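You operate a simulated robot arm through the tools that you are given. There is no shell and no other tool.

You run a simulated two-armed robot. Do the job below in one go: nothing can be reset, and whatever is moved stays where it is left.

TASK
Ease the grey board's wire to 30 kg, catch back on, retighten to 70 kg and log week 39.
Fine: grey catch off to ease, on again at 30 kg; the week goes on the grey week dial; never wind 15 kg over its first reading.

It is judged by the outcome, as a careful person would: the job done as asked, and still so three seconds after it is handed in. It fails if anything else is knocked over, pushed out of place, dropped, spilled or broken.

THE ROBOT
Two 7-joint arms with fingered hands on one trunk that stands fixed in place. Base frame: the origin is at the foot of the trunk, x ahead of it, y to its left, z up. Readings come in m, degrees, newtons and seconds.
The left shoulder is at [0.07, 0.132, 1.23], the right one opposite. With the tool pointing down near the work surface each hand reaches from about 0.1 to 0.52 m from the base axis, measured 20 degrees to its own side. Payload 2.3 kg a hand.
The TCP of each hand is the grasp point between the finger pads, 0.025 m short of the fingertips. In the tool frame z runs along the fingers and y along their closing line. The gripper opens to 0.088 m; its body begins 0.029 m behind the TCP. The gripper is a hand of 3 fingers: y runs from the thumb to the fingers, the wrist lies at [-0.013, -0.097, -0.162] in the tool frame, and closing takes about 1.5 s.
Orientation is told as [roll, pitch, yaw] about the base's x, y, z axes, in that order, counted from this pose: with the fingers straight down and the wrist toward the robot, the tool's x, y and z point along [0, 1, 0], [1, 0, 0] and [0, 0, -1] of the base frame.

THE INTERFACE
- The arms move only by the tool move_arm. It takes "left_motion", "right_motion" or both (then of equal length, played together; a hand with none holds still); each is a list of rows, each a list of 7 numbers: the turn, a rotation vector about the tool's x, y, z in degrees, then the shift along the tool's x, y, z in m, then the gripper command, from -1 (fully open) to 1 (shut), values between in proportion. In form: [[wx, wy, wz, dx, dy, dz, fingers], ...]. A call has 1 to 20 rows; each row is the pose to reach, as a shift and turn from the pose commanded when the call began, along the tool's axes at that moment. Rows are played at 5 a second. More than 0.05 m and 8.6 degrees between two rows, or a gripper value outside its range, and nothing of the call is played. Where a pose cannot be reached the arm comes as near as it can. A force on the tool above 40 N (or 10 N above the force at the start of the call, whichever is more), or a blocked arm, ends the call early, and 0.2 s more pass. The fingers move at their own pace (about 0.108 m/s each) and stop on an object; they squeeze with about 30 N. The grip force told is the motor's: it shows also when the fingers shut on nothing. Time passes only in rows, and 0.2 s behind the last, so rows that repeat a pose let the fingers close. The reply holds the time, the measured pose of the TCP, the force on the tool along the base axes, the opening and the grip force, in the units named above and with some noise, with the torque about the TCP (base axes, N m) and any sound that the robot's microphone picked up.
- Cameras (640 x 400 px; columns grow to the right, rows downward): "scene" is now at [0.1281, -0.0285, 1.5584]; the picture's right is [-0.35, -0.94, 0.00], its down [-0.54, 0.20, -0.82] and it looks along [0.77, -0.28, -0.58] (base axes); focal length 214 px, centre (320, 200). "left" rides on the left gripper at [-0.058, -0.085, -0.099] in its tool frame; the picture's right is [-0.67, -0.35, 0.66], its down [0.68, -0.63, 0.37] and it looks along [0.29, 0.69, 0.66] (tool axes); focal length 261 px, centre (320, 200). "right" rides on the right gripper at [0.058, -0.085, -0.099] in its tool frame; the picture's right is [-0.67, 0.35, -0.66], its down [-0.69, -0.63, 0.37] and it looks along [-0.29, 0.69, 0.66] (tool axes); focal length 261 px, centre (320, 200). There is no depth. A picture from a camera that has moved, and an enlarged one, comes with that camera's place and axes in the base frame and with its lens. The place of the scene camera against the robot may be out by one fixed shift of up to 0.012 m in any direction.
- capture(camera): a new picture of that camera. The clock stands still meanwhile.
- raise_lower(by): slides the trunk up (or, below 0, down) by that many m; the arms and the scene camera ride with it, the base frame stays. It gives what a move gives, with no picture.
- grasp_type(shape, hand): the hand has 3 fingers and takes this shape, open, in about a second: jaw (thumb against the fingers, like two jaws); tri (thumb and two fingers); tip (a fingertip pinch); poke (one finger out to press); point (the index stretched); flat (the hand flat); cup (the hand cupped); fist (a fist). The gripper value then closes the fingers along that shape, each until it touches; the sizes above hold for jaw. It gives what a move gives, with no picture.
- turn_head(pan, tilt): turns the head with the scene camera to pan (to the left, within 86 degrees either way) and tilt (down, from -29 to 69), counted from straight ahead of the robot. It gives what a move gives.
- inspect(camera, box): a new picture of the part [left, top, right, bottom] of that camera's present view, enlarged. The clock stands still meanwhile.
- finish_job(): hands the job in; it is judged then, once.

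Nothing tells you positions but the pictures and the camera data. Unless the task says otherwise, let go and move clear before handing in.

The tools are called after ">>>" by a JSON object that holds its "name" and its "arguments". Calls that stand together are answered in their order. move_arm: Moves the arms, as the interface text tells. Its arguments: {"type":"object","properties":{"left_motion":{"type":"array"},"right_motion":{"type":"array"}},"required":[]} The other tools are called the same way: raise_lower (by) moves the trunk up or down; grasp_type (shape, hand) gives the hand a shape; turn_head (pan, tilt) turns the head that bears the scene camera; capture (camera) takes a picture; inspect (camera, box) takes an enlarged picture of a part of a camera's view; finish_job () hands the job in.

At the start:

```text
time: 0.0
left_eef_pos: [0.3271, 0.0047, 1.4148]
left_ee_rot: [0.0, 0.1, 0.0]
left_force: [0.6, -0.3, 0.0]
left_torque: [-0.02, -0.01, 0.0]
left_width: 0.0877
left_finger_force: 0.1
left_shape: jaw
right_eef_pos: [0.3335, -0.3267, 1.4335]
right_ee_rot: [0.0, 0.0, 0.0]
right_force: [1.1, 0.0, 0.2]
right_torque: [0.05, -0.01, -0.02]
right_width: 0.0876
right_finger_force: 0.1
right_shape: jaw
trunk travel left (down, up): [-0.788, 0.052]
head pan, tilt (commanded): [-20.2, 35.3]
```

scene: 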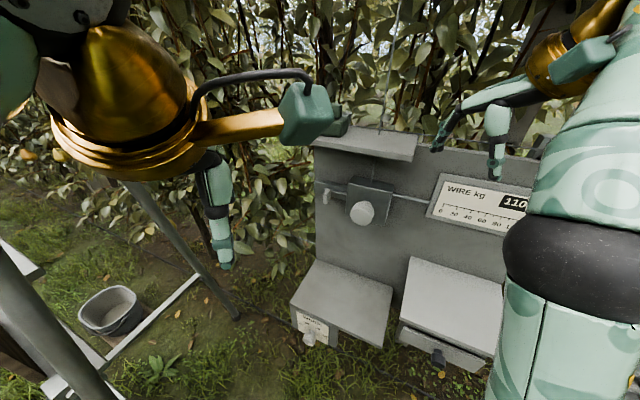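
right: 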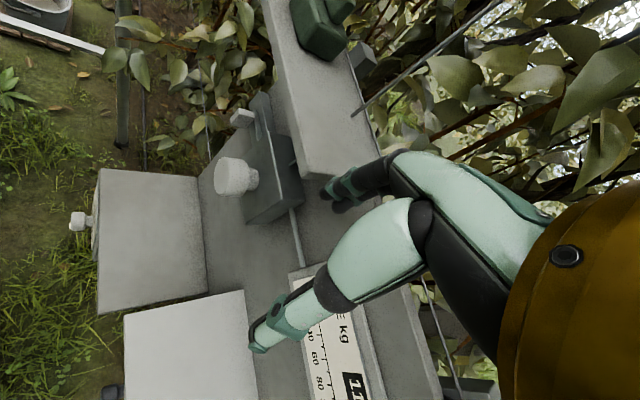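
left: 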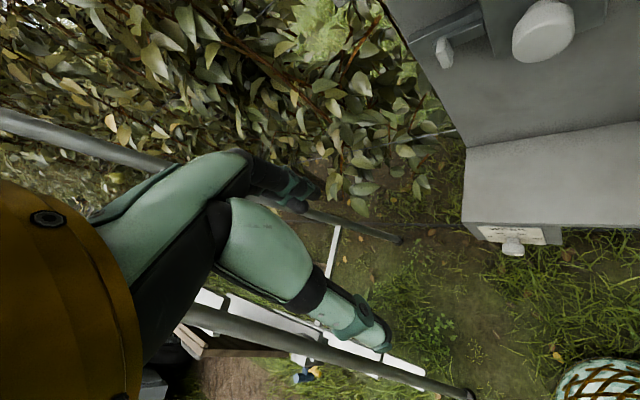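

I see a grey board with a wire gauge (reading about 110), a knob and a small catch at upper left, a "week" box lower left, and another box lower right. I will look around more before moving anything.

>>> {"name": "inspect", "arguments": {"camera": "scene", "box": [280, 120, 560, 380]}}

>>> {"name": "inspect", "arguments": {"camera": "right", "box": [40, 60, 400, 400]}}

>>> {"name": "inspect", "arguments": {"camera": "left", "box": [380, 0, 640, 280]}}

```text
1.54 times, centred on (420, 250) of scene
camera zoom: at [0.1281, -0.0285, 1.5584], right [-0.35, -0.94, 0.0], down [-0.54, 0.2, -0.82], along [0.77, -0.28, -0.58], focal length 330 px, centre (166, 123)
```

zoom: 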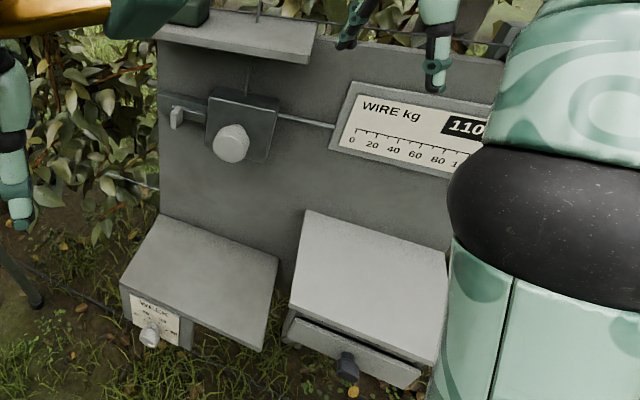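

```text
1.18 times, centred on (220, 230) of right
camera zoom: at [0.2503, -0.2691, 1.5328], right [0.35, -0.67, 0.66], down [-0.63, -0.69, -0.37], along [0.69, -0.29, -0.66], focal length 307 px, centre (438, 165)
```

zoom: 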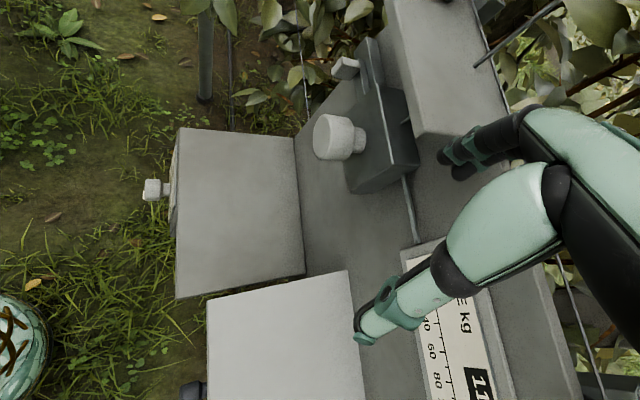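

```text
1.43 times, centred on (510, 140) of left
camera zoom: at [0.2436, -0.0543, 1.5134], right [-0.35, -0.67, -0.65], down [-0.63, 0.68, -0.37], along [0.69, 0.29, -0.66], focal length 372 px, centre (49, 286)
```

zoom: 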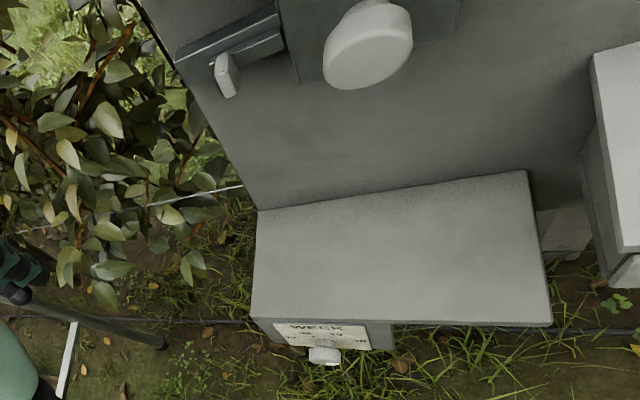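

The arms hide part of the board; there may be other boards around too. I turn the head to survey the place.

>>> {"name": "turn_head", "arguments": {"pan": 30, "tilt": 35}}

>>> {"name": "capture", "arguments": {"camera": "scene"}}

>>> {"name": "turn_head", "arguments": {"pan": -65, "tilt": 35}}

>>> {"name": "capture", "arguments": {"camera": "scene"}}

>>> {"name": "turn_head", "arguments": {"pan": -10, "tilt": 60}}

>>> {"name": "capture", "arguments": {"camera": "scene"}}

```text
time: 1.2
left_eef_pos: [0.3277, 0.0037, 1.4148]
left_ee_rot: [0.0, 0.0, -0.1]
left_force: [0.8, 0.1, 0.1]
left_torque: [-0.01, -0.02, -0.01]
left_width: 0.0878
left_finger_force: 0.1
left_shape: jaw
right_eef_pos: [0.3341, -0.3269, 1.4327]
right_ee_rot: [0.0, 0.0, 0.1]
right_force: [0.3, 0.4, 0.0]
right_torque: [0.0, 0.01, -0.01]
right_width: 0.0878
right_finger_force: 0.1
right_shape: jaw
trunk travel left (down, up): [-0.788, 0.052]
head pan, tilt (commanded): [30.0, 35.0]
```

```text
taken
camera scene: at [0.1219, 0.0458, 1.5589], right [0.5, -0.87, 0.0], down [-0.5, -0.29, -0.82], along [0.71, 0.41, -0.57], focal length 214 px, centre (320, 200)
```

scene: 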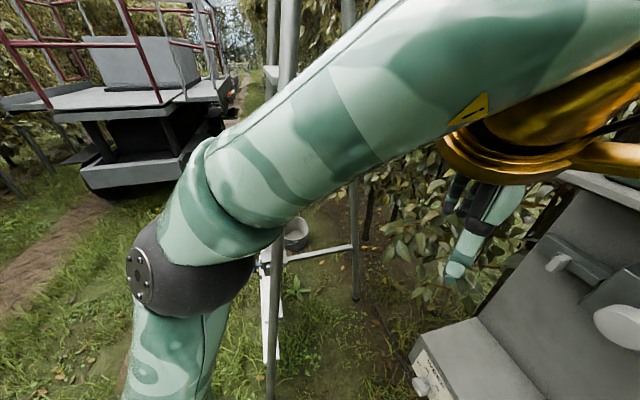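

```text
time: 2.9
left_eef_pos: [0.3287, 0.0031, 1.4145]
left_ee_rot: [0.0, 0.1, 0.0]
left_force: [-0.4, -0.2, 0.2]
left_torque: [0.01, -0.03, 0.02]
left_width: 0.0874
left_finger_force: 0.0
left_shape: jaw
right_eef_pos: [0.3343, -0.3277, 1.4331]
right_ee_rot: [0.0, 0.0, 0.0]
right_force: [0.3, 0.2, 0.1]
right_torque: [-0.01, -0.01, -0.02]
right_width: 0.0878
right_finger_force: 0.1
right_shape: jaw
trunk travel left (down, up): [-0.788, 0.052]
head pan, tilt (commanded): [-65.0, 35.0]
```

```text
taken
camera scene: at [0.0829, -0.0779, 1.5589], right [-0.91, -0.42, 0.0], down [-0.24, 0.52, -0.82], along [0.35, -0.74, -0.57], focal length 214 px, centre (320, 200)
```

scene: 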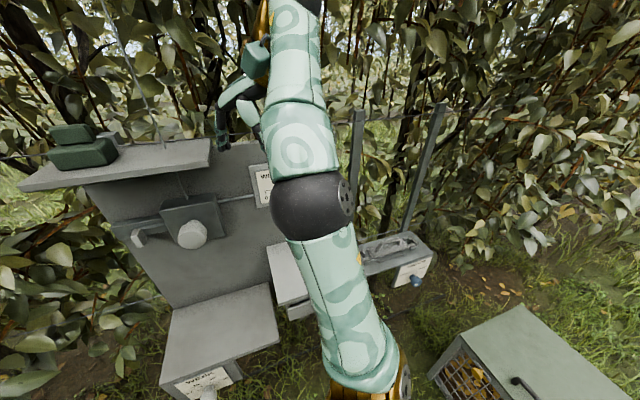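

```text
time: 4.1
left_eef_pos: [0.328, 0.0033, 1.4151]
left_ee_rot: [0.0, 0.1, 0.0]
left_force: [-0.2, -0.5, -0.1]
left_torque: [-0.02, 0.0, -0.01]
left_width: 0.0876
left_finger_force: 0.2
left_shape: jaw
right_eef_pos: [0.3345, -0.3273, 1.433]
right_ee_rot: [0.0, 0.0, -0.1]
right_force: [0.3, 0.4, 0.4]
right_torque: [0.02, -0.01, -0.01]
right_width: 0.0876
right_finger_force: 0.0
right_shape: jaw
trunk travel left (down, up): [-0.788, 0.052]
head pan, tilt (commanded): [-10.0, 60.0]
```

```text
taken
camera scene: at [0.1112, -0.0099, 1.5246], right [-0.17, -0.98, 0.0], down [-0.85, 0.15, -0.5], along [0.49, -0.09, -0.87], focal length 214 px, centre (320, 200)
```

scene: 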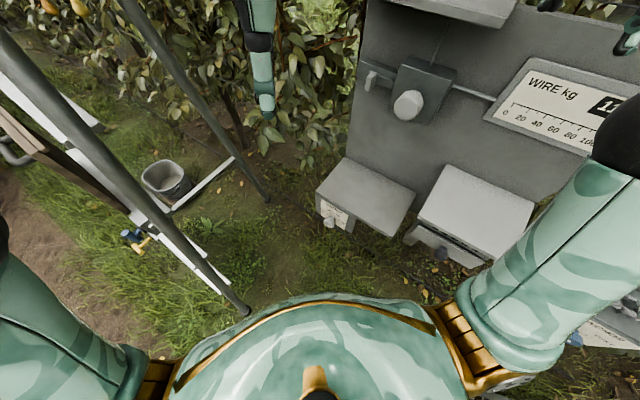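

The board stands about 0.5 m ahead and to the right: winder knob near (0.48, -0.27, 1.23), week dial near (0.44, -0.105, 0.75). The right arm hides the gauge, so I look further right and then move that arm back out of the view.

>>> {"name": "turn_head", "arguments": {"pan": -86, "tilt": 45}}

>>> {"name": "capture", "arguments": {"camera": "scene"}}

```text
time: 5.6
left_eef_pos: [0.3284, 0.0034, 1.4144]
left_ee_rot: [0.0, 0.1, -0.1]
left_force: [-0.2, 0.6, 0.4]
left_torque: [-0.03, -0.02, -0.01]
left_width: 0.0874
left_finger_force: 0.1
left_shape: jaw
right_eef_pos: [0.3344, -0.3273, 1.4334]
right_ee_rot: [0.0, -0.1, 0.0]
right_force: [0.4, 0.2, -0.4]
right_torque: [0.0, -0.04, 0.0]
right_width: 0.0877
right_finger_force: 0.0
right_shape: jaw
trunk travel left (down, up): [-0.788, 0.052]
head pan, tilt (commanded): [-85.9, 45.0]
```

```text
taken
camera scene: at [0.0515, -0.0793, 1.544], right [-1.0, -0.07, 0.0], down [-0.05, 0.71, -0.71], along [0.05, -0.71, -0.71], focal length 214 px, centre (320, 200)
```

scene: 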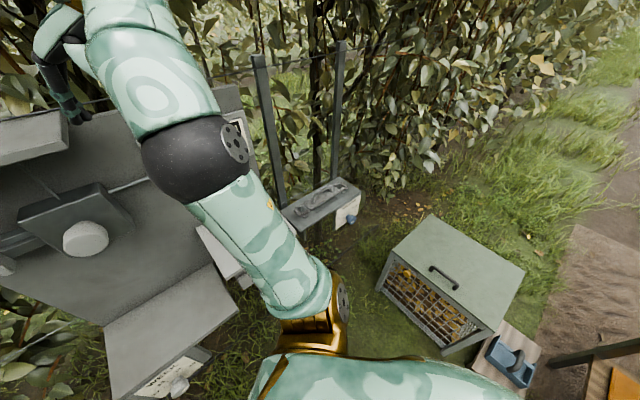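

A second small dial box with a blue knob sits further right beside posts. I zoom in on it.

>>> {"name": "inspect", "arguments": {"camera": "scene", "box": [280, 160, 400, 240]}}

>>> {"name": "inspect", "arguments": {"camera": "scene", "box": [100, 320, 260, 400]}}

>>> {"name": "inspect", "arguments": {"camera": "scene", "box": [0, 160, 160, 280]}}

```text
5.00 times, centred on (340, 200) of scene
camera zoom: at [0.0515, -0.0793, 1.544], right [-1.0, -0.07, 0.0], down [-0.05, 0.71, -0.71], along [0.05, -0.71, -0.71], focal length 1072 px, centre (220, 200)
```

zoom: 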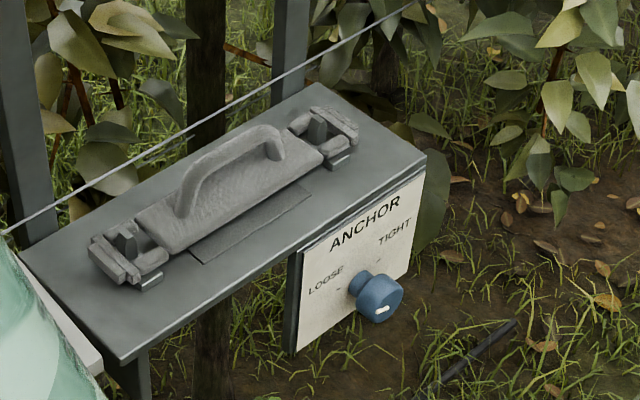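

```text
4.00 times, centred on (180, 360) of scene
camera zoom: at [0.0515, -0.0793, 1.544], right [-1.0, -0.07, 0.0], down [-0.05, 0.71, -0.71], along [0.05, -0.71, -0.71], focal length 858 px, centre (880, -440)
```

zoom: 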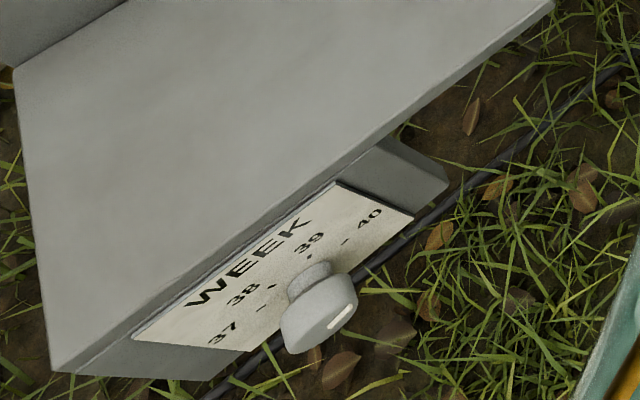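

```text
3.33 times, centred on (80, 220) of scene
camera zoom: at [0.0515, -0.0793, 1.544], right [-1.0, -0.07, 0.0], down [-0.05, 0.71, -0.71], along [0.05, -0.71, -0.71], focal length 715 px, centre (1120, 133)
```

zoom: 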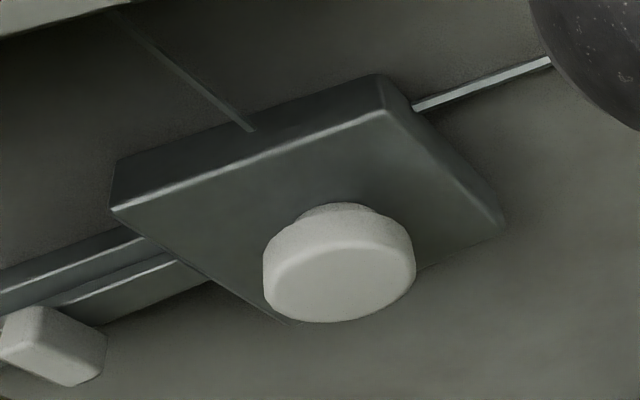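

The right-hand box is a separate "ANCHOR" dial with a clamp, to be left alone. The board appears turned about 45° to me, facing the robot. I pull the right hand back and down to free the view of the gauge.

>>> {"name": "move_arm", "arguments": {"right_motion": [[0, 0, 0, -0.01, -0.04, 0, -1], [0, 0, 0, -0.03, -0.08, 0.02, -1], [0, 0, 0, -0.05, -0.12, 0.04, -1], [0, 0, 0, -0.07, -0.14, 0.08, -1], [0, 0, 0, -0.08, -0.14, 0.12, -1], [0, 0, 0, -0.08, -0.14, 0.16, -1], [0, 0, 0, -0.08, -0.14, 0.2, -1], [0, 0, 0, -0.08, -0.14, 0.24, -1], [0, 0, 0, -0.08, -0.14, 0.24, -1]]}}

>>> {"name": "turn_head", "arguments": {"pan": -45, "tilt": 35}}

>>> {"name": "capture", "arguments": {"camera": "scene"}}

>>> {"name": "capture", "arguments": {"camera": "right"}}

```text
time: 7.6
left_eef_pos: [0.327, 0.0034, 1.4142]
left_ee_rot: [0.0, 0.1, 0.0]
left_force: [-0.8, -0.1, 0.3]
left_torque: [0.04, 0.02, -0.01]
left_width: 0.0876
left_finger_force: 0.1
left_shape: jaw
right_eef_pos: [0.1963, -0.4067, 1.1923]
right_ee_rot: [0.0, 0.1, 0.0]
right_force: [0.4, 0.5, -0.5]
right_torque: [0.01, -0.02, -0.01]
right_width: 0.0876
right_finger_force: 0.1
right_shape: jaw
trunk travel left (down, up): [-0.788, 0.052]
head pan, tilt (commanded): [-85.9, 45.0]
```

```text
time: 8.7
left_eef_pos: [0.327, 0.0026, 1.4154]
left_ee_rot: [-0.1, 0.1, 0.0]
left_force: [0.4, -0.1, -0.5]
left_torque: [-0.03, -0.01, 0.02]
left_width: 0.0875
left_finger_force: 0.1
left_shape: jaw
right_eef_pos: [0.1955, -0.4064, 1.1926]
right_ee_rot: [0.0, -0.1, -0.1]
right_force: [0.4, -0.4, 0.2]
right_torque: [-0.02, 0.01, 0.01]
right_width: 0.0877
right_finger_force: 0.1
right_shape: jaw
trunk travel left (down, up): [-0.788, 0.052]
head pan, tilt (commanded): [-45.0, 35.0]
```

```text
taken
camera scene: at [0.1077, -0.0606, 1.5588], right [-0.71, -0.71, 0.0], down [-0.41, 0.41, -0.82], along [0.58, -0.58, -0.57], focal length 214 px, centre (320, 200)
```

scene: 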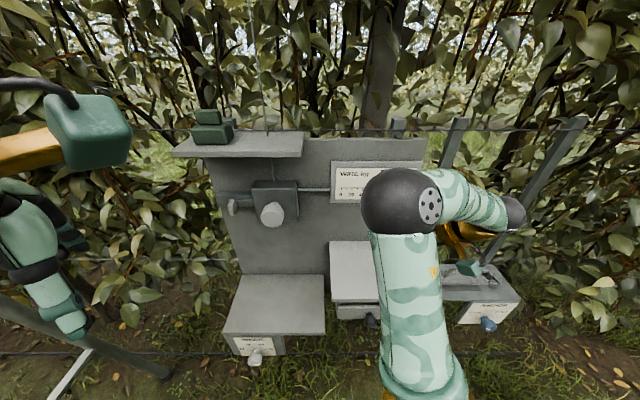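

```text
taken
camera right: at [0.1121, -0.3484, 1.2928], right [0.35, -0.67, 0.66], down [-0.63, -0.69, -0.37], along [0.69, -0.28, -0.66], focal length 261 px, centre (320, 200)
```

right: 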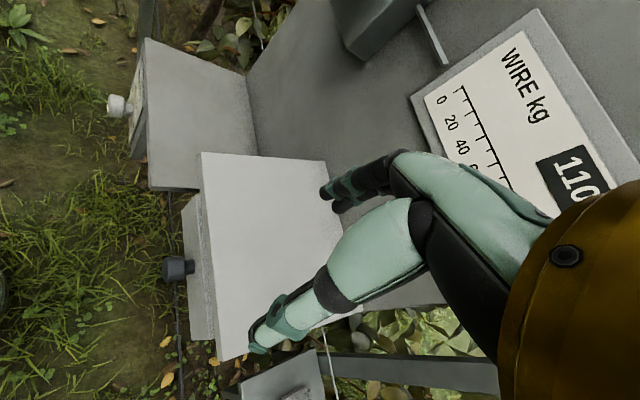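

With pan -45 I look at the board squarely. I zoom in on the winder and catch, on the week dial and on the gauge.

>>> {"name": "inspect", "arguments": {"camera": "scene", "box": [205, 160, 325, 235]}}

>>> {"name": "inspect", "arguments": {"camera": "scene", "box": [220, 320, 300, 370]}}

>>> {"name": "inspect", "arguments": {"camera": "right", "box": [400, 0, 640, 220]}}

>>> {"name": "inspect", "arguments": {"camera": "scene", "box": [160, 90, 320, 190]}}

```text
5.33 times, centred on (265, 198) of scene
camera zoom: at [0.1077, -0.0606, 1.5588], right [-0.71, -0.71, 0.0], down [-0.41, 0.41, -0.82], along [0.58, -0.58, -0.57], focal length 1144 px, centre (613, 213)
```

zoom: 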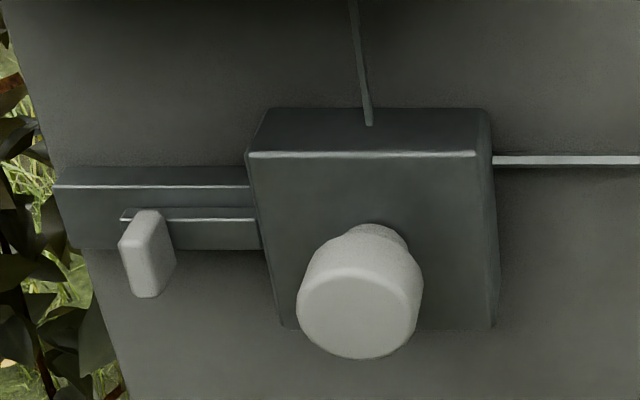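

```text
8.00 times, centred on (260, 345) of scene
camera zoom: at [0.1077, -0.0606, 1.5588], right [-0.71, -0.71, 0.0], down [-0.41, 0.41, -0.82], along [0.58, -0.58, -0.57], focal length 1716 px, centre (800, -960)
```

zoom: 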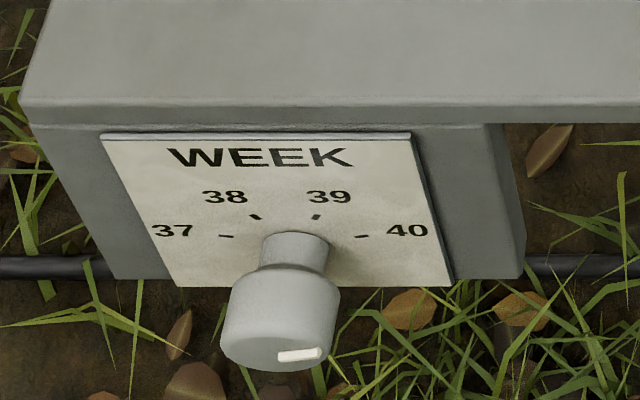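

```text
1.82 times, centred on (520, 110) of right
camera zoom: at [0.1121, -0.3484, 1.2928], right [0.35, -0.67, 0.66], down [-0.63, -0.69, -0.37], along [0.69, -0.28, -0.66], focal length 474 px, centre (-44, 364)
```

zoom: 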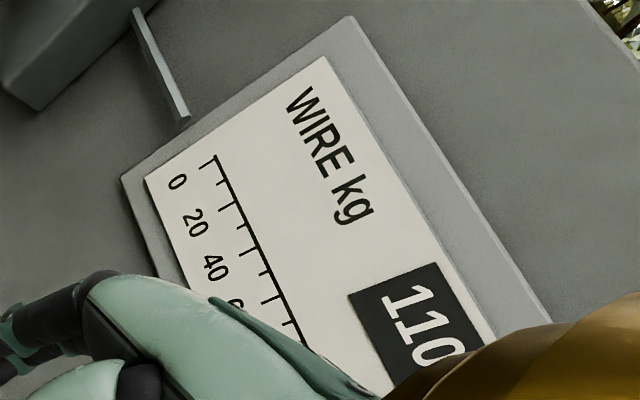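

```text
4.00 times, centred on (240, 140) of scene
camera zoom: at [0.1077, -0.0606, 1.5588], right [-0.71, -0.71, 0.0], down [-0.41, 0.41, -0.82], along [0.58, -0.58, -0.57], focal length 858 px, centre (640, 440)
```

zoom: 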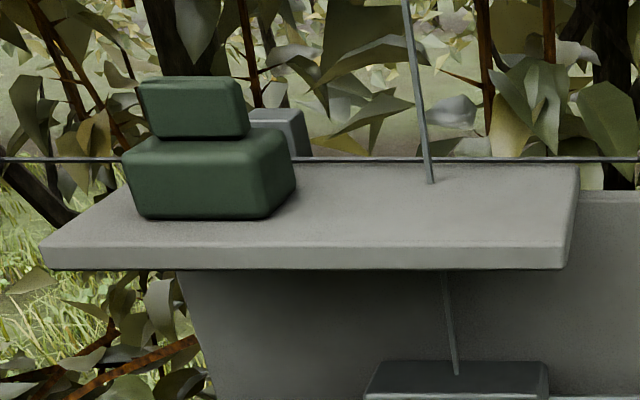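

The winder knob's front centre triangulates to about (0.473, -0.263, 1.227), its axis pointing straight along the 45° line from the left shoulder. The catch handle is a small slider left of it, and the week pointer now appears to be at 40. I bring the left hand, turned to face the board, in front of the knob with a clear gap.

>>> {"name": "move_arm", "arguments": {"left_motion": [[-7.1, -2.9, 2.9, -0.015, 0.005, 0.016, -1], [-14.2, -5.9, 5.9, -0.03, 0.01, 0.031, -1], [-21.2, -8.8, 8.8, -0.045, 0.015, 0.047, -1], [-28.3, -11.7, 11.7, -0.06, 0.02, 0.063, -1], [-35.4, -14.6, 14.6, -0.075, 0.025, 0.078, -1], [-42.5, -17.6, 17.6, -0.09, 0.03, 0.094, -1], [-49.5, -20.5, 20.5, -0.106, 0.036, 0.11, -1], [-56.6, -23.4, 23.4, -0.121, 0.041, 0.125, -1], [-63.7, -26.3, 26.3, -0.136, 0.046, 0.141, -1], [-70.8, -29.3, 29.3, -0.151, 0.051, 0.157, -1], [-77.8, -32.2, 32.2, -0.166, 0.056, 0.172, -1], [-84.9, -35.1, 35.1, -0.181, 0.061, 0.188, -1], [-84.9, -35.1, 35.1, -0.181, 0.061, 0.188, -1]]}}

>>> {"name": "capture", "arguments": {"camera": "left"}}

>>> {"name": "capture", "arguments": {"camera": "scene"}}

>>> {"name": "capture", "arguments": {"camera": "right"}}

```text
time: 11.5
left_eef_pos: [0.3876, -0.1757, 1.2252]
left_ee_rot: [-131.3, -90.0, 86.3]
left_force: [0.5, -0.8, -0.2]
left_torque: [0.01, -0.01, 0.01]
left_width: 0.0877
left_finger_force: 0.1
left_shape: jaw
right_eef_pos: [0.1956, -0.4075, 1.1937]
right_ee_rot: [0.1, 0.0, 0.0]
right_force: [-0.9, 0.3, -0.4]
right_torque: [-0.02, -0.01, -0.02]
right_width: 0.0875
right_finger_force: 0.1
right_shape: jaw
trunk travel left (down, up): [-0.788, 0.052]
head pan, tilt (commanded): [-45.0, 35.0]
```

```text
taken
camera left: at [0.2771, -0.1472, 1.1408], right [-0.01, -0.94, -0.35], down [0.74, 0.23, -0.63], along [0.67, -0.26, 0.69], focal length 261 px, centre (320, 200)
```

left: 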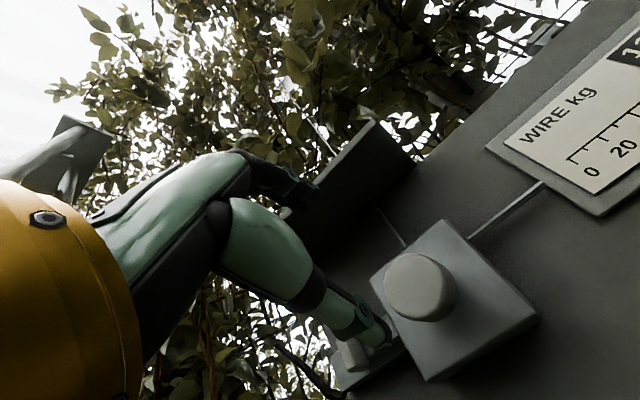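

```text
taken
camera scene: at [0.1074, -0.0603, 1.5589], right [-0.71, -0.71, 0.0], down [-0.41, 0.41, -0.82], along [0.58, -0.58, -0.57], focal length 214 px, centre (320, 200)
```

scene: 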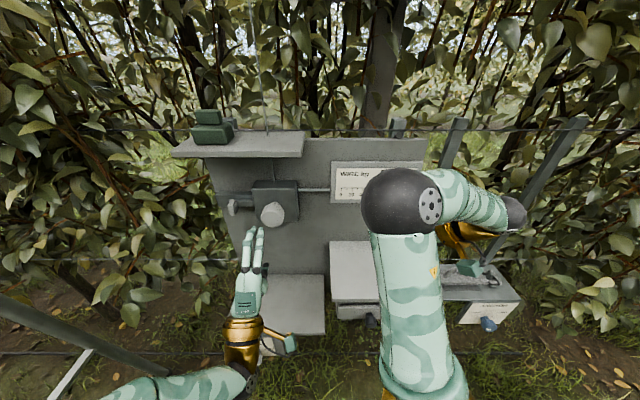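

```text
taken
camera right: at [0.1118, -0.3482, 1.2929], right [0.35, -0.67, 0.66], down [-0.63, -0.69, -0.37], along [0.69, -0.29, -0.66], focal length 261 px, centre (320, 200)
```

right: 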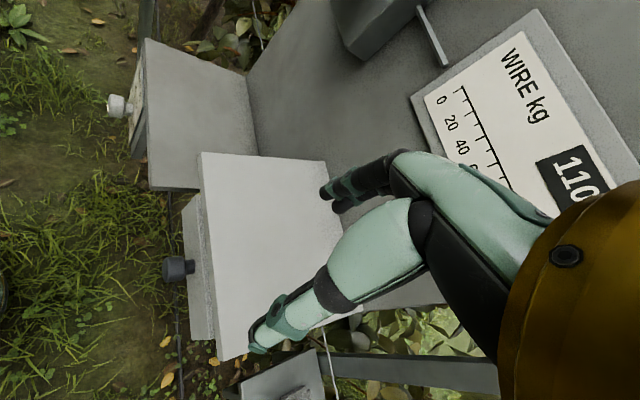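

The left hand faces the knob with everything undisturbed. I zoom in from the left camera to place the knob more exactly.

>>> {"name": "inspect", "arguments": {"camera": "left", "box": [320, 200, 560, 390]}}

>>> {"name": "inspect", "arguments": {"camera": "left", "box": [480, 0, 640, 220]}}

>>> {"name": "inspect", "arguments": {"camera": "scene", "box": [200, 150, 340, 300]}}

```text
2.11 times, centred on (440, 295) of left
camera zoom: at [0.2771, -0.1472, 1.1408], right [-0.01, -0.94, -0.35], down [0.74, 0.23, -0.63], along [0.67, -0.26, 0.69], focal length 549 px, centre (67, 0)
```

zoom: 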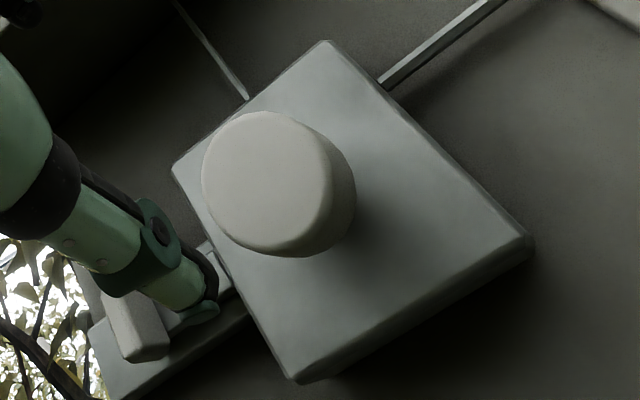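

```text
1.82 times, centred on (560, 110) of left
camera zoom: at [0.2771, -0.1472, 1.1408], right [-0.01, -0.94, -0.35], down [0.74, 0.23, -0.63], along [0.67, -0.26, 0.69], focal length 474 px, centre (-116, 364)
```

zoom: 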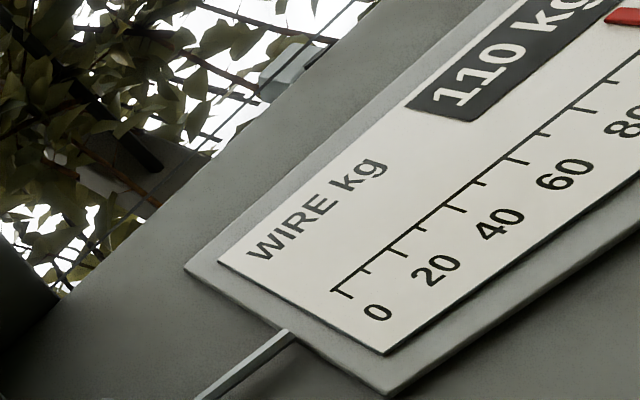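

```text
2.67 times, centred on (270, 225) of scene
camera zoom: at [0.1074, -0.0603, 1.5589], right [-0.71, -0.71, 0.0], down [-0.41, 0.41, -0.82], along [0.58, -0.58, -0.57], focal length 572 px, centre (453, 133)
```

zoom: 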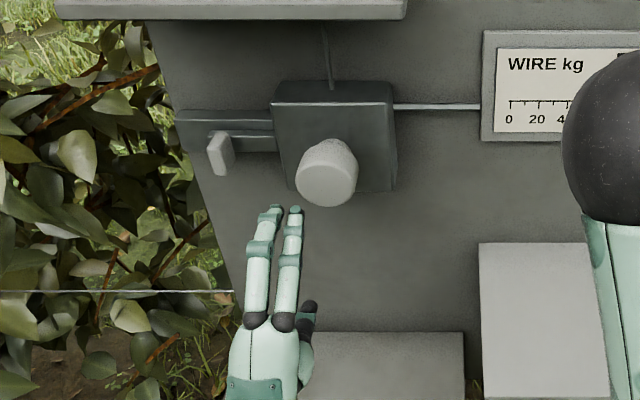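

The knob is straight ahead of the left hand, front at about 0.12 m further along the tool axis; the left camera also reads the "110 kg" display. I advance with open fingers around the knob, without closing yet.

>>> {"name": "move_arm", "arguments": {"left_motion": [[0, 0, 0, 0, -0.003, 0.03, -1], [0, 0, 0, 0, -0.006, 0.06, -1], [0, 0, 0, 0, -0.006, 0.09, -1], [0, 0, 0, 0, -0.006, 0.115, -1], [0, 0, 0, 0, -0.006, 0.13, -1], [0, 0, 0, 0, -0.006, 0.13, -1]]}}

>>> {"name": "capture", "arguments": {"camera": "left"}}

>>> {"name": "inspect", "arguments": {"camera": "scene", "box": [200, 150, 340, 300]}}

```text
time: 12.9
left_eef_pos: [0.4638, -0.2353, 1.2249]
left_ee_rot: [-9.1, -89.9, -35.8]
left_force: [-0.4, -0.2, 0.3]
left_torque: [-0.02, -0.04, -0.02]
left_width: 0.088
left_finger_force: 0.0
left_shape: jaw
left hand out of reach, approached as far as the arm can: row 3, 4, 5, 6
right_eef_pos: [0.1965, -0.4066, 1.1922]
right_ee_rot: [0.1, 0.0, 0.0]
right_force: [-0.2, -0.7, -0.2]
right_torque: [-0.03, 0.0, 0.01]
right_width: 0.0877
right_finger_force: 0.0
right_shape: jaw
trunk travel left (down, up): [-0.788, 0.052]
head pan, tilt (commanded): [-45.0, 35.0]
```

```text
taken
camera left: at [0.3532, -0.2059, 1.1396], right [-0.01, -0.94, -0.35], down [0.74, 0.23, -0.63], along [0.67, -0.26, 0.69], focal length 261 px, centre (320, 200)
```

left: 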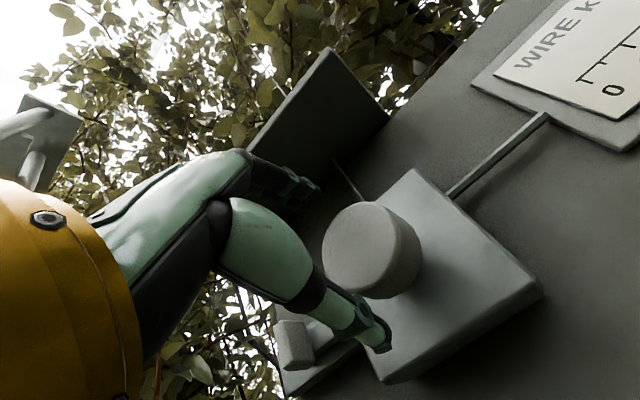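

```text
2.67 times, centred on (270, 225) of scene
camera zoom: at [0.1071, -0.0611, 1.5589], right [-0.71, -0.71, 0.0], down [-0.41, 0.41, -0.82], along [0.58, -0.58, -0.57], focal length 572 px, centre (453, 133)
```

zoom: 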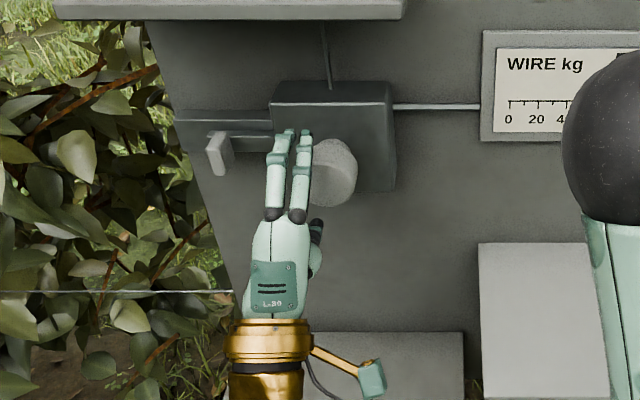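

The left arm falls short of the knob (it stops about 0.035 m before), so the right arm, whose shoulder is nearer, must work the knob. I withdraw the left hand straight back and then up to the left.

>>> {"name": "move_arm", "arguments": {"left_motion": [[0, 0, 0, 0, 0, -0.04, -1], [0, 0, 0, 0, 0, -0.08, -1], [0, 0, 0, 0, 0, -0.12, -1], [0, 0, 0, 0.01, 0.01, -0.155, -1], [0, 0, 0, 0.03, 0.025, -0.185, -1], [0, 0, 0, 0.05, 0.045, -0.215, -1], [0, 0, 0, 0.07, 0.065, -0.245, -1], [0, 0, 0, 0.09, 0.085, -0.275, -1], [0, 0, 0, 0.11, 0.1, -0.305, -1], [0, 0, 0, 0.11, 0.1, -0.305, -1]]}}

>>> {"name": "capture", "arguments": {"camera": "scene"}}

```text
time: 15.1
left_eef_pos: [0.3567, 0.0613, 1.3238]
left_ee_rot: [-52.4, -89.9, 7.3]
left_force: [-0.6, -0.7, 0.8]
left_torque: [0.01, 0.03, -0.03]
left_width: 0.088
left_finger_force: 0.1
left_shape: jaw
left hand out of reach, approached as far as the arm can: row 8, 9, 10
right_eef_pos: [0.1954, -0.4065, 1.1927]
right_ee_rot: [0.1, 0.0, 0.0]
right_force: [0.8, 1.0, -0.6]
right_torque: [-0.02, -0.02, 0.01]
right_width: 0.0878
right_finger_force: 0.1
right_shape: jaw
trunk travel left (down, up): [-0.788, 0.052]
head pan, tilt (commanded): [-45.0, 35.0]
```

```text
taken
camera scene: at [0.1078, -0.0607, 1.5588], right [-0.71, -0.71, 0.0], down [-0.41, 0.41, -0.82], along [0.58, -0.58, -0.57], focal length 214 px, centre (320, 200)
```

scene: 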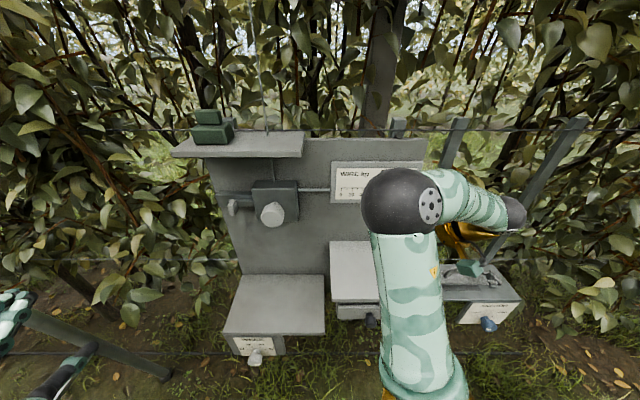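

The left hand is clear. Now I bring the right hand, turned to face the board, to 0.12 m in front of the knob.

>>> {"name": "move_arm", "arguments": {"right_motion": [[-6.5, -2.7, 2.7, 0.018, 0.015, -0.002, -1], [-13.1, -5.4, 5.4, 0.035, 0.03, -0.004, -1], [-19.6, -8.1, 8.1, 0.053, 0.045, -0.006, -1], [-26.1, -10.8, 10.8, 0.071, 0.06, -0.008, -1], [-32.7, -13.5, 13.5, 0.088, 0.074, -0.01, -1], [-39.2, -16.2, 16.2, 0.106, 0.089, -0.012, -1], [-45.7, -18.9, 18.9, 0.124, 0.104, -0.015, -1], [-52.2, -21.6, 21.6, 0.141, 0.119, -0.017, -1], [-58.8, -24.3, 24.3, 0.159, 0.134, -0.019, -1], [-65.3, -27, 27, 0.177, 0.149, -0.021, -1], [-71.8, -29.7, 29.7, 0.194, 0.164, -0.023, -1], [-78.4, -32.4, 32.4, 0.212, 0.179, -0.025, -1], [-84.9, -35.1, 35.1, 0.2295, 0.1935, -0.027, -1], [-84.9, -35.1, 35.1, 0.2295, 0.1935, -0.027, -1]]}}

>>> {"name": "capture", "arguments": {"camera": "scene"}}

>>> {"name": "capture", "arguments": {"camera": "right"}}

>>> {"name": "capture", "arguments": {"camera": "left"}}

```text
time: 18.1
left_eef_pos: [0.3561, 0.0609, 1.3237]
left_ee_rot: [-65.7, -89.9, 20.8]
left_force: [-0.4, -0.5, 0.3]
left_torque: [0.03, 0.02, 0.02]
left_width: 0.0879
left_finger_force: 0.0
left_shape: jaw
right_eef_pos: [0.4203, -0.2133, 1.2506]
right_ee_rot: [19.9, -89.5, -65.6]
right_force: [0.2, -0.4, 0.7]
right_torque: [0.01, 0.0, 0.02]
right_width: 0.0879
right_finger_force: 0.0
right_shape: jaw
right hand out of reach, approached as far as the arm can: row 3, 4, 5, 6, 7, 8, 9, 10, 11, 12, 13, 14
trunk travel left (down, up): [-0.788, 0.052]
head pan, tilt (commanded): [-45.0, 35.0]
```

```text
taken
camera scene: at [0.1072, -0.0601, 1.5589], right [-0.71, -0.71, 0.0], down [-0.41, 0.41, -0.82], along [0.58, -0.58, -0.57], focal length 214 px, centre (320, 200)
```

scene: 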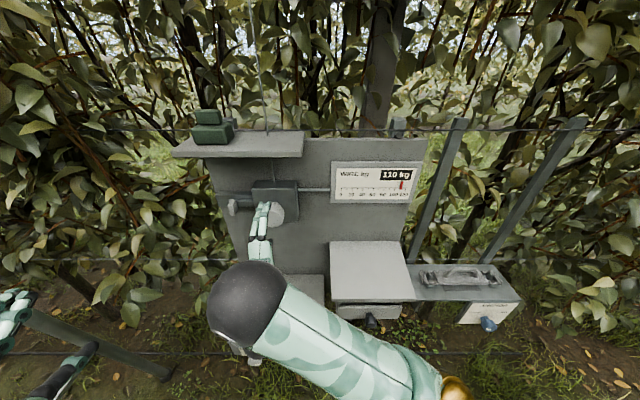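

```text
taken
camera right: at [0.3919, -0.0998, 1.1666], right [-0.94, 0.0, 0.35], down [-0.24, -0.74, -0.64], along [0.26, -0.68, 0.69], focal length 261 px, centre (320, 200)
```

right: 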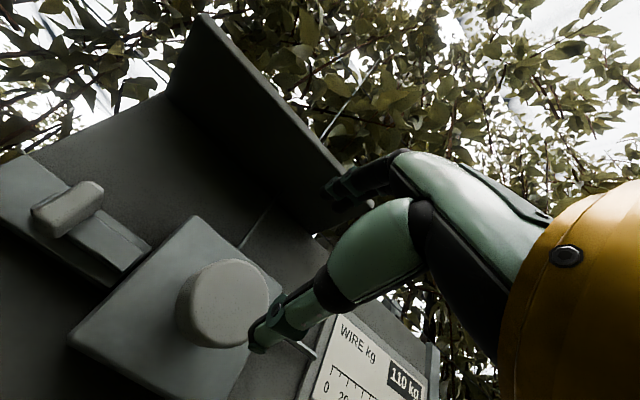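

```text
taken
camera left: at [0.246, 0.09, 1.2385], right [-0.01, -0.94, -0.35], down [0.74, 0.23, -0.63], along [0.67, -0.26, 0.69], focal length 261 px, centre (320, 200)
```

left: 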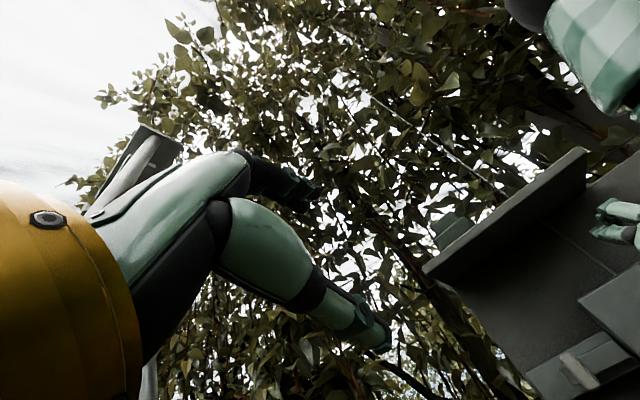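

The gauge (110 kg, red pointer) is now in full view of the scene camera. The right hand was commanded slightly too close to the body; I step forward to see whether the pose is reached exactly nearer the board.

>>> {"name": "move_arm", "arguments": {"right_motion": [[0, 0, 0, 0.002, -0.001, 0.03, -1], [0, 0, 0, 0.002, -0.001, 0.06, -1], [0, 0, 0, 0.002, -0.001, 0.07, -1], [0, 0, 0, 0.002, -0.001, 0.07, -1]]}}

>>> {"name": "capture", "arguments": {"camera": "right"}}

```text
time: 19.1
left_eef_pos: [0.3453, 0.0727, 1.326]
left_ee_rot: [-172.8, -89.2, 127.8]
left_force: [0.1, 0.1, -0.4]
left_torque: [-0.01, 0.01, 0.02]
left_width: 0.0878
left_finger_force: 0.0
left_shape: jaw
right_eef_pos: [0.4608, -0.2448, 1.2559]
right_ee_rot: [-173.5, -89.2, 128.7]
right_force: [-18.1, 19.1, 5.7]
right_torque: [1.1, 0.94, 0.02]
right_width: 0.0879
right_finger_force: 0.0
right_shape: jaw
trunk travel left (down, up): [-0.788, 0.052]
head pan, tilt (commanded): [-45.0, 35.0]
```

```text
taken
camera right: at [0.4324, -0.1334, 1.1706], right [-0.94, -0.01, 0.34], down [-0.22, -0.75, -0.62], along [0.26, -0.66, 0.7], focal length 261 px, centre (320, 200)
```

right: 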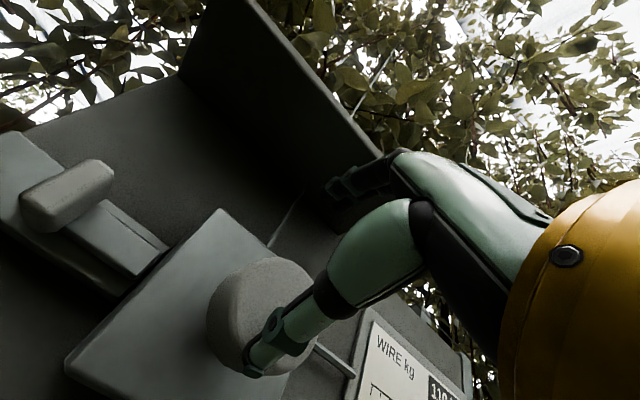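

The thumb touched the knob's front rim because the hand sits 0.037 m higher than commanded. I back off at once and check both arms.

>>> {"name": "move_arm", "arguments": {"right_motion": [[0, 0, 0, 0, 0, -0.03, -1], [0, 0, 0, 0, 0, -0.05, -1], [0, 0, 0, 0, 0, -0.05, -1]]}}

>>> {"name": "capture", "arguments": {"camera": "scene"}}

>>> {"name": "capture", "arguments": {"camera": "right"}}

```text
time: 19.9
left_eef_pos: [0.3574, 0.0618, 1.3233]
left_ee_rot: [-93.9, -89.9, 49.1]
left_force: [-0.3, 0.9, -0.8]
left_torque: [-0.02, 0.0, -0.01]
left_width: 0.0878
left_finger_force: 0.1
left_shape: jaw
right_eef_pos: [0.4364, -0.2201, 1.2495]
right_ee_rot: [-131.1, -89.9, 86.2]
right_force: [1.2, 0.0, -1.0]
right_torque: [0.0, 0.02, -0.02]
right_width: 0.0879
right_finger_force: 0.0
right_shape: jaw
trunk travel left (down, up): [-0.788, 0.052]
head pan, tilt (commanded): [-45.0, 35.0]
```

```text
taken
camera scene: at [0.1072, -0.059, 1.559], right [-0.71, -0.71, 0.0], down [-0.41, 0.4, -0.82], along [0.58, -0.58, -0.57], focal length 214 px, centre (320, 200)
```

scene: 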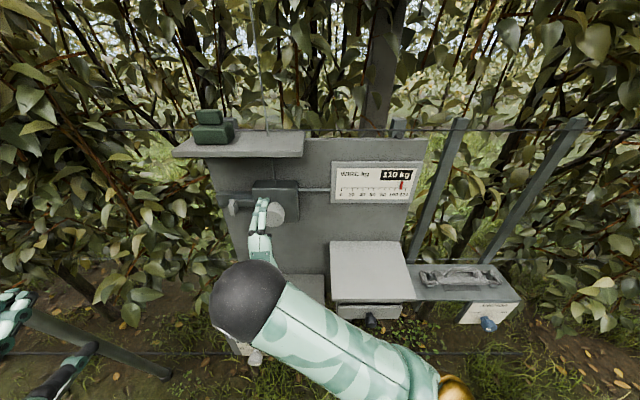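

```text
taken
camera right: at [0.4063, -0.1079, 1.1649], right [-0.94, -0.01, 0.35], down [-0.23, -0.74, -0.63], along [0.27, -0.67, 0.7], focal length 261 px, centre (320, 200)
```

right: 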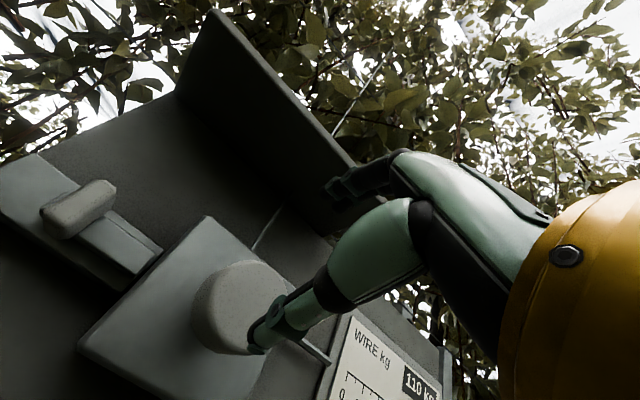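

Both arms are fine and the gauge still reads 110; the commanded pose is evidently re-based on what was reached. Now at z 1.25, I need to lower 0.03 m before going forward.

>>> {"name": "move_arm", "arguments": {"right_motion": [[0, 0, 0, 0, -0.01, -0.005, -1], [0, 0, 0, 0, -0.02, -0.005, -1], [0, 0, 0, 0, -0.03, -0.005, -1], [0, 0, 0, 0, -0.03, -0.005, -1]]}}

>>> {"name": "capture", "arguments": {"camera": "right"}}

```text
time: 20.9
left_eef_pos: [0.3572, 0.0622, 1.3244]
left_ee_rot: [-69.2, -89.9, 24.3]
left_force: [-0.3, 1.0, -0.1]
left_torque: [0.02, -0.02, 0.01]
left_width: 0.0876
left_finger_force: 0.1
left_shape: jaw
right_eef_pos: [0.4323, -0.2173, 1.2201]
right_ee_rot: [-8.9, -89.8, -36.0]
right_force: [-0.6, 0.0, 0.0]
right_torque: [-0.04, -0.01, 0.01]
right_width: 0.0879
right_finger_force: 0.1
right_shape: jaw
trunk travel left (down, up): [-0.788, 0.052]
head pan, tilt (commanded): [-45.0, 35.0]
```

```text
taken
camera right: at [0.4043, -0.1064, 1.1364], right [-0.94, -0.01, 0.35], down [-0.23, -0.74, -0.63], along [0.27, -0.67, 0.69], focal length 261 px, centre (320, 200)
```

right: 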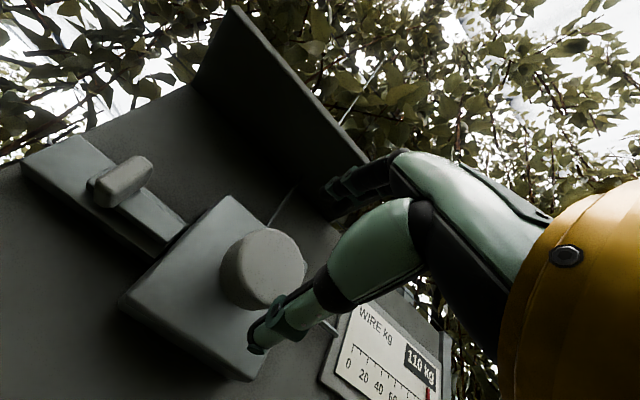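

The hand now lies level with the knob (z 1.220, knob centre about 1.217). I advance 0.07 m so the open fingers straddle the knob.

>>> {"name": "move_arm", "arguments": {"right_motion": [[0, 0, 0, 0, -0.003, 0.02, -1], [0, 0, 0, 0, -0.003, 0.04, -1], [0, 0, 0, 0, -0.003, 0.055, -1], [0, 0, 0, 0, -0.003, 0.07, -1], [0, 0, 0, 0, -0.003, 0.07, -1]]}}

>>> {"name": "capture", "arguments": {"camera": "right"}}

>>> {"name": "inspect", "arguments": {"camera": "scene", "box": [200, 140, 440, 290]}}

```text
time: 22.1
left_eef_pos: [0.3583, 0.0604, 1.3243]
left_ee_rot: [-56.6, -89.9, 11.8]
left_force: [0.3, -0.2, -0.1]
left_torque: [0.06, -0.01, -0.04]
left_width: 0.0878
left_finger_force: 0.1
left_shape: jaw
right_eef_pos: [0.4818, -0.2664, 1.2178]
right_ee_rot: [-47.5, -90.0, 2.7]
right_force: [0.1, -0.2, -0.2]
right_torque: [0.02, -0.03, 0.01]
right_width: 0.0878
right_finger_force: 0.1
right_shape: jaw
trunk travel left (down, up): [-0.788, 0.052]
head pan, tilt (commanded): [-45.0, 35.0]
```

```text
taken
camera right: at [0.4527, -0.1544, 1.1326], right [-0.94, -0.01, 0.35], down [-0.23, -0.74, -0.63], along [0.27, -0.67, 0.69], focal length 261 px, centre (320, 200)
```

right: 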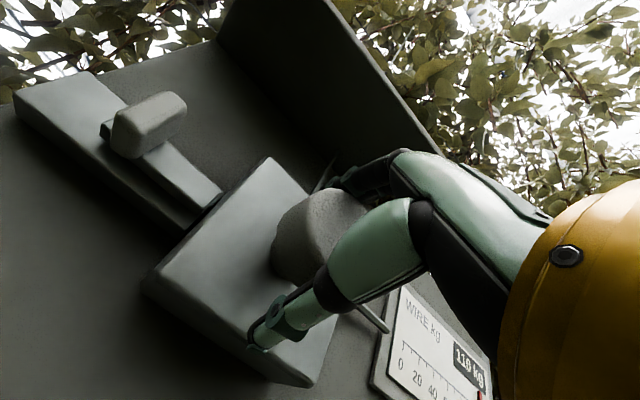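

```text
2.67 times, centred on (320, 215) of scene
camera zoom: at [0.108, -0.0601, 1.5589], right [-0.71, -0.71, 0.0], down [-0.41, 0.41, -0.82], along [0.58, -0.58, -0.57], focal length 572 px, centre (320, 160)
```

zoom: 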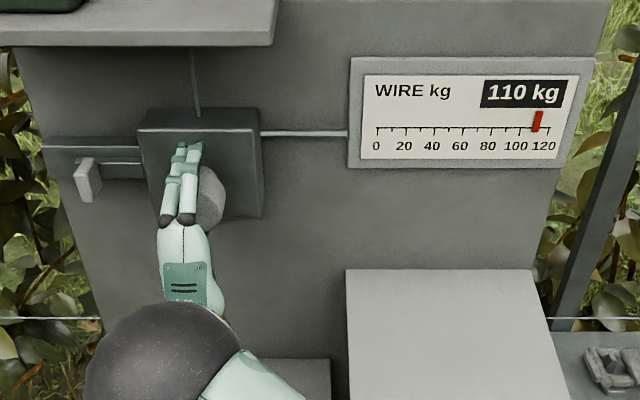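

The open fingers straddle the knob with no contact force, and both gauge and pointer are readable from the head. I close the hand on the knob.

>>> {"name": "move_arm", "arguments": {"right_motion": [[0, 0, 0, 0, 0, 0, 0], [0, 0, 0, 0, 0, 0, 0.5], [0, 0, 0, 0, 0, 0, 1], [0, 0, 0, 0, 0, 0, 1], [0, 0, 0, 0, 0, 0, 1], [0, 0, 0, 0, 0, 0, 1], [0, 0, 0, 0, 0, 0, 1], [0, 0, 0, 0, 0, 0, 1]]}}

>>> {"name": "inspect", "arguments": {"camera": "scene", "box": [200, 140, 440, 290]}}

>>> {"name": "capture", "arguments": {"camera": "right"}}

```text
time: 23.9
left_eef_pos: [0.3604, 0.0594, 1.3235]
left_ee_rot: [-26.4, -89.9, -18.5]
left_force: [0.5, 0.6, -0.6]
left_torque: [0.02, 0.02, 0.0]
left_width: 0.088
left_finger_force: 0.1
left_shape: jaw
right_eef_pos: [0.4836, -0.2673, 1.2172]
right_ee_rot: [-16.4, -89.8, -28.5]
right_force: [5.1, -4.4, 3.7]
right_torque: [0.01, 0.06, 0.04]
right_width: 0.0399
right_finger_force: 30.0
right_shape: jaw
trunk travel left (down, up): [-0.788, 0.052]
head pan, tilt (commanded): [-45.0, 35.0]
```

```text
2.67 times, centred on (320, 215) of scene
camera zoom: at [0.1112, -0.0624, 1.5585], right [-0.71, -0.71, 0.0], down [-0.41, 0.41, -0.82], along [0.58, -0.58, -0.58], focal length 572 px, centre (320, 160)
```

zoom: 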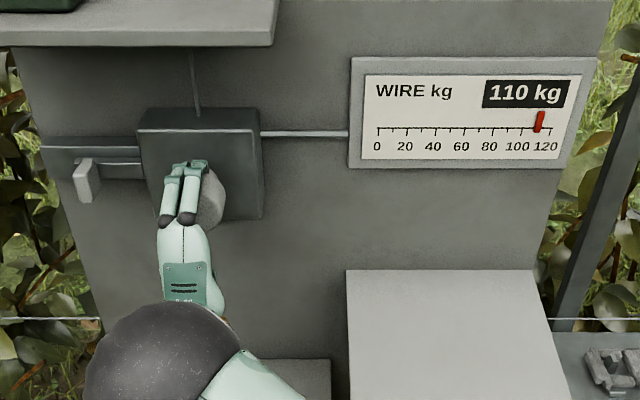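

```text
taken
camera right: at [0.455, -0.1559, 1.1315], right [-0.94, -0.01, 0.35], down [-0.23, -0.74, -0.63], along [0.27, -0.67, 0.69], focal length 261 px, centre (320, 200)
```

right: 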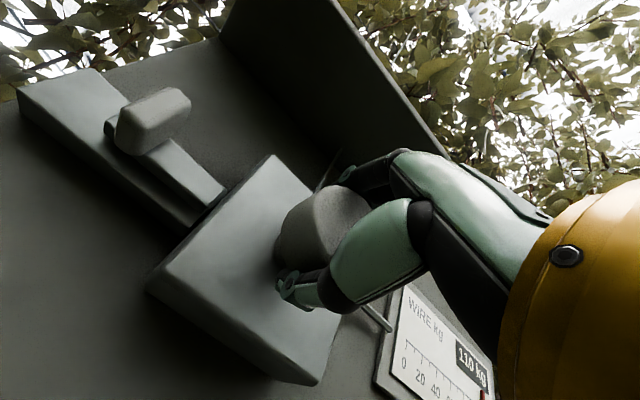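

The hand holds the knob (grip 30 N, 0.040 m apart). I make a small 6° trial turn clockwise and read the gauge.

>>> {"name": "move_arm", "arguments": {"right_motion": [[0, 0, 3, 0, 0, 0, 1], [0, 0, 6, 0, 0, 0, 1], [0, 0, 6, 0, 0, 0, 1]]}}

>>> {"name": "inspect", "arguments": {"camera": "scene", "box": [200, 140, 440, 290]}}

```text
time: 24.7
left_eef_pos: [0.3603, 0.0599, 1.3234]
left_ee_rot: [-36.6, -89.8, -8.3]
left_force: [-0.2, -0.7, -0.5]
left_torque: [-0.01, 0.01, 0.01]
left_width: 0.0876
left_finger_force: 0.0
left_shape: jaw
right_eef_pos: [0.4837, -0.2681, 1.2145]
right_ee_rot: [88.8, -84.0, -133.8]
right_force: [8.0, -3.4, 7.9]
right_torque: [-0.05, 0.09, 0.05]
right_width: 0.0397
right_finger_force: 30.3
right_shape: jaw
trunk travel left (down, up): [-0.788, 0.052]
head pan, tilt (commanded): [-45.0, 35.0]
```

```text
2.67 times, centred on (320, 215) of scene
camera zoom: at [0.1119, -0.0615, 1.5586], right [-0.71, -0.71, 0.0], down [-0.41, 0.41, -0.82], along [0.58, -0.58, -0.58], focal length 572 px, centre (320, 160)
```

zoom: 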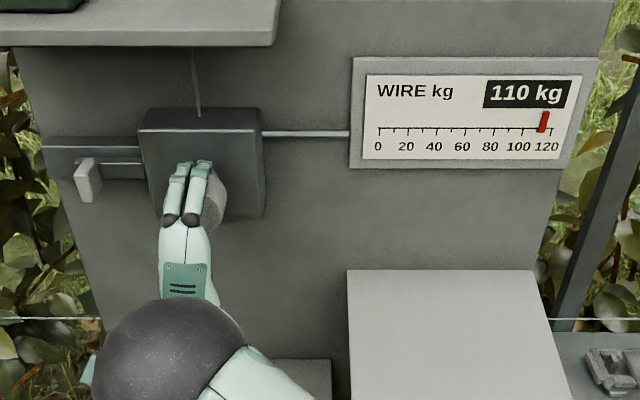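

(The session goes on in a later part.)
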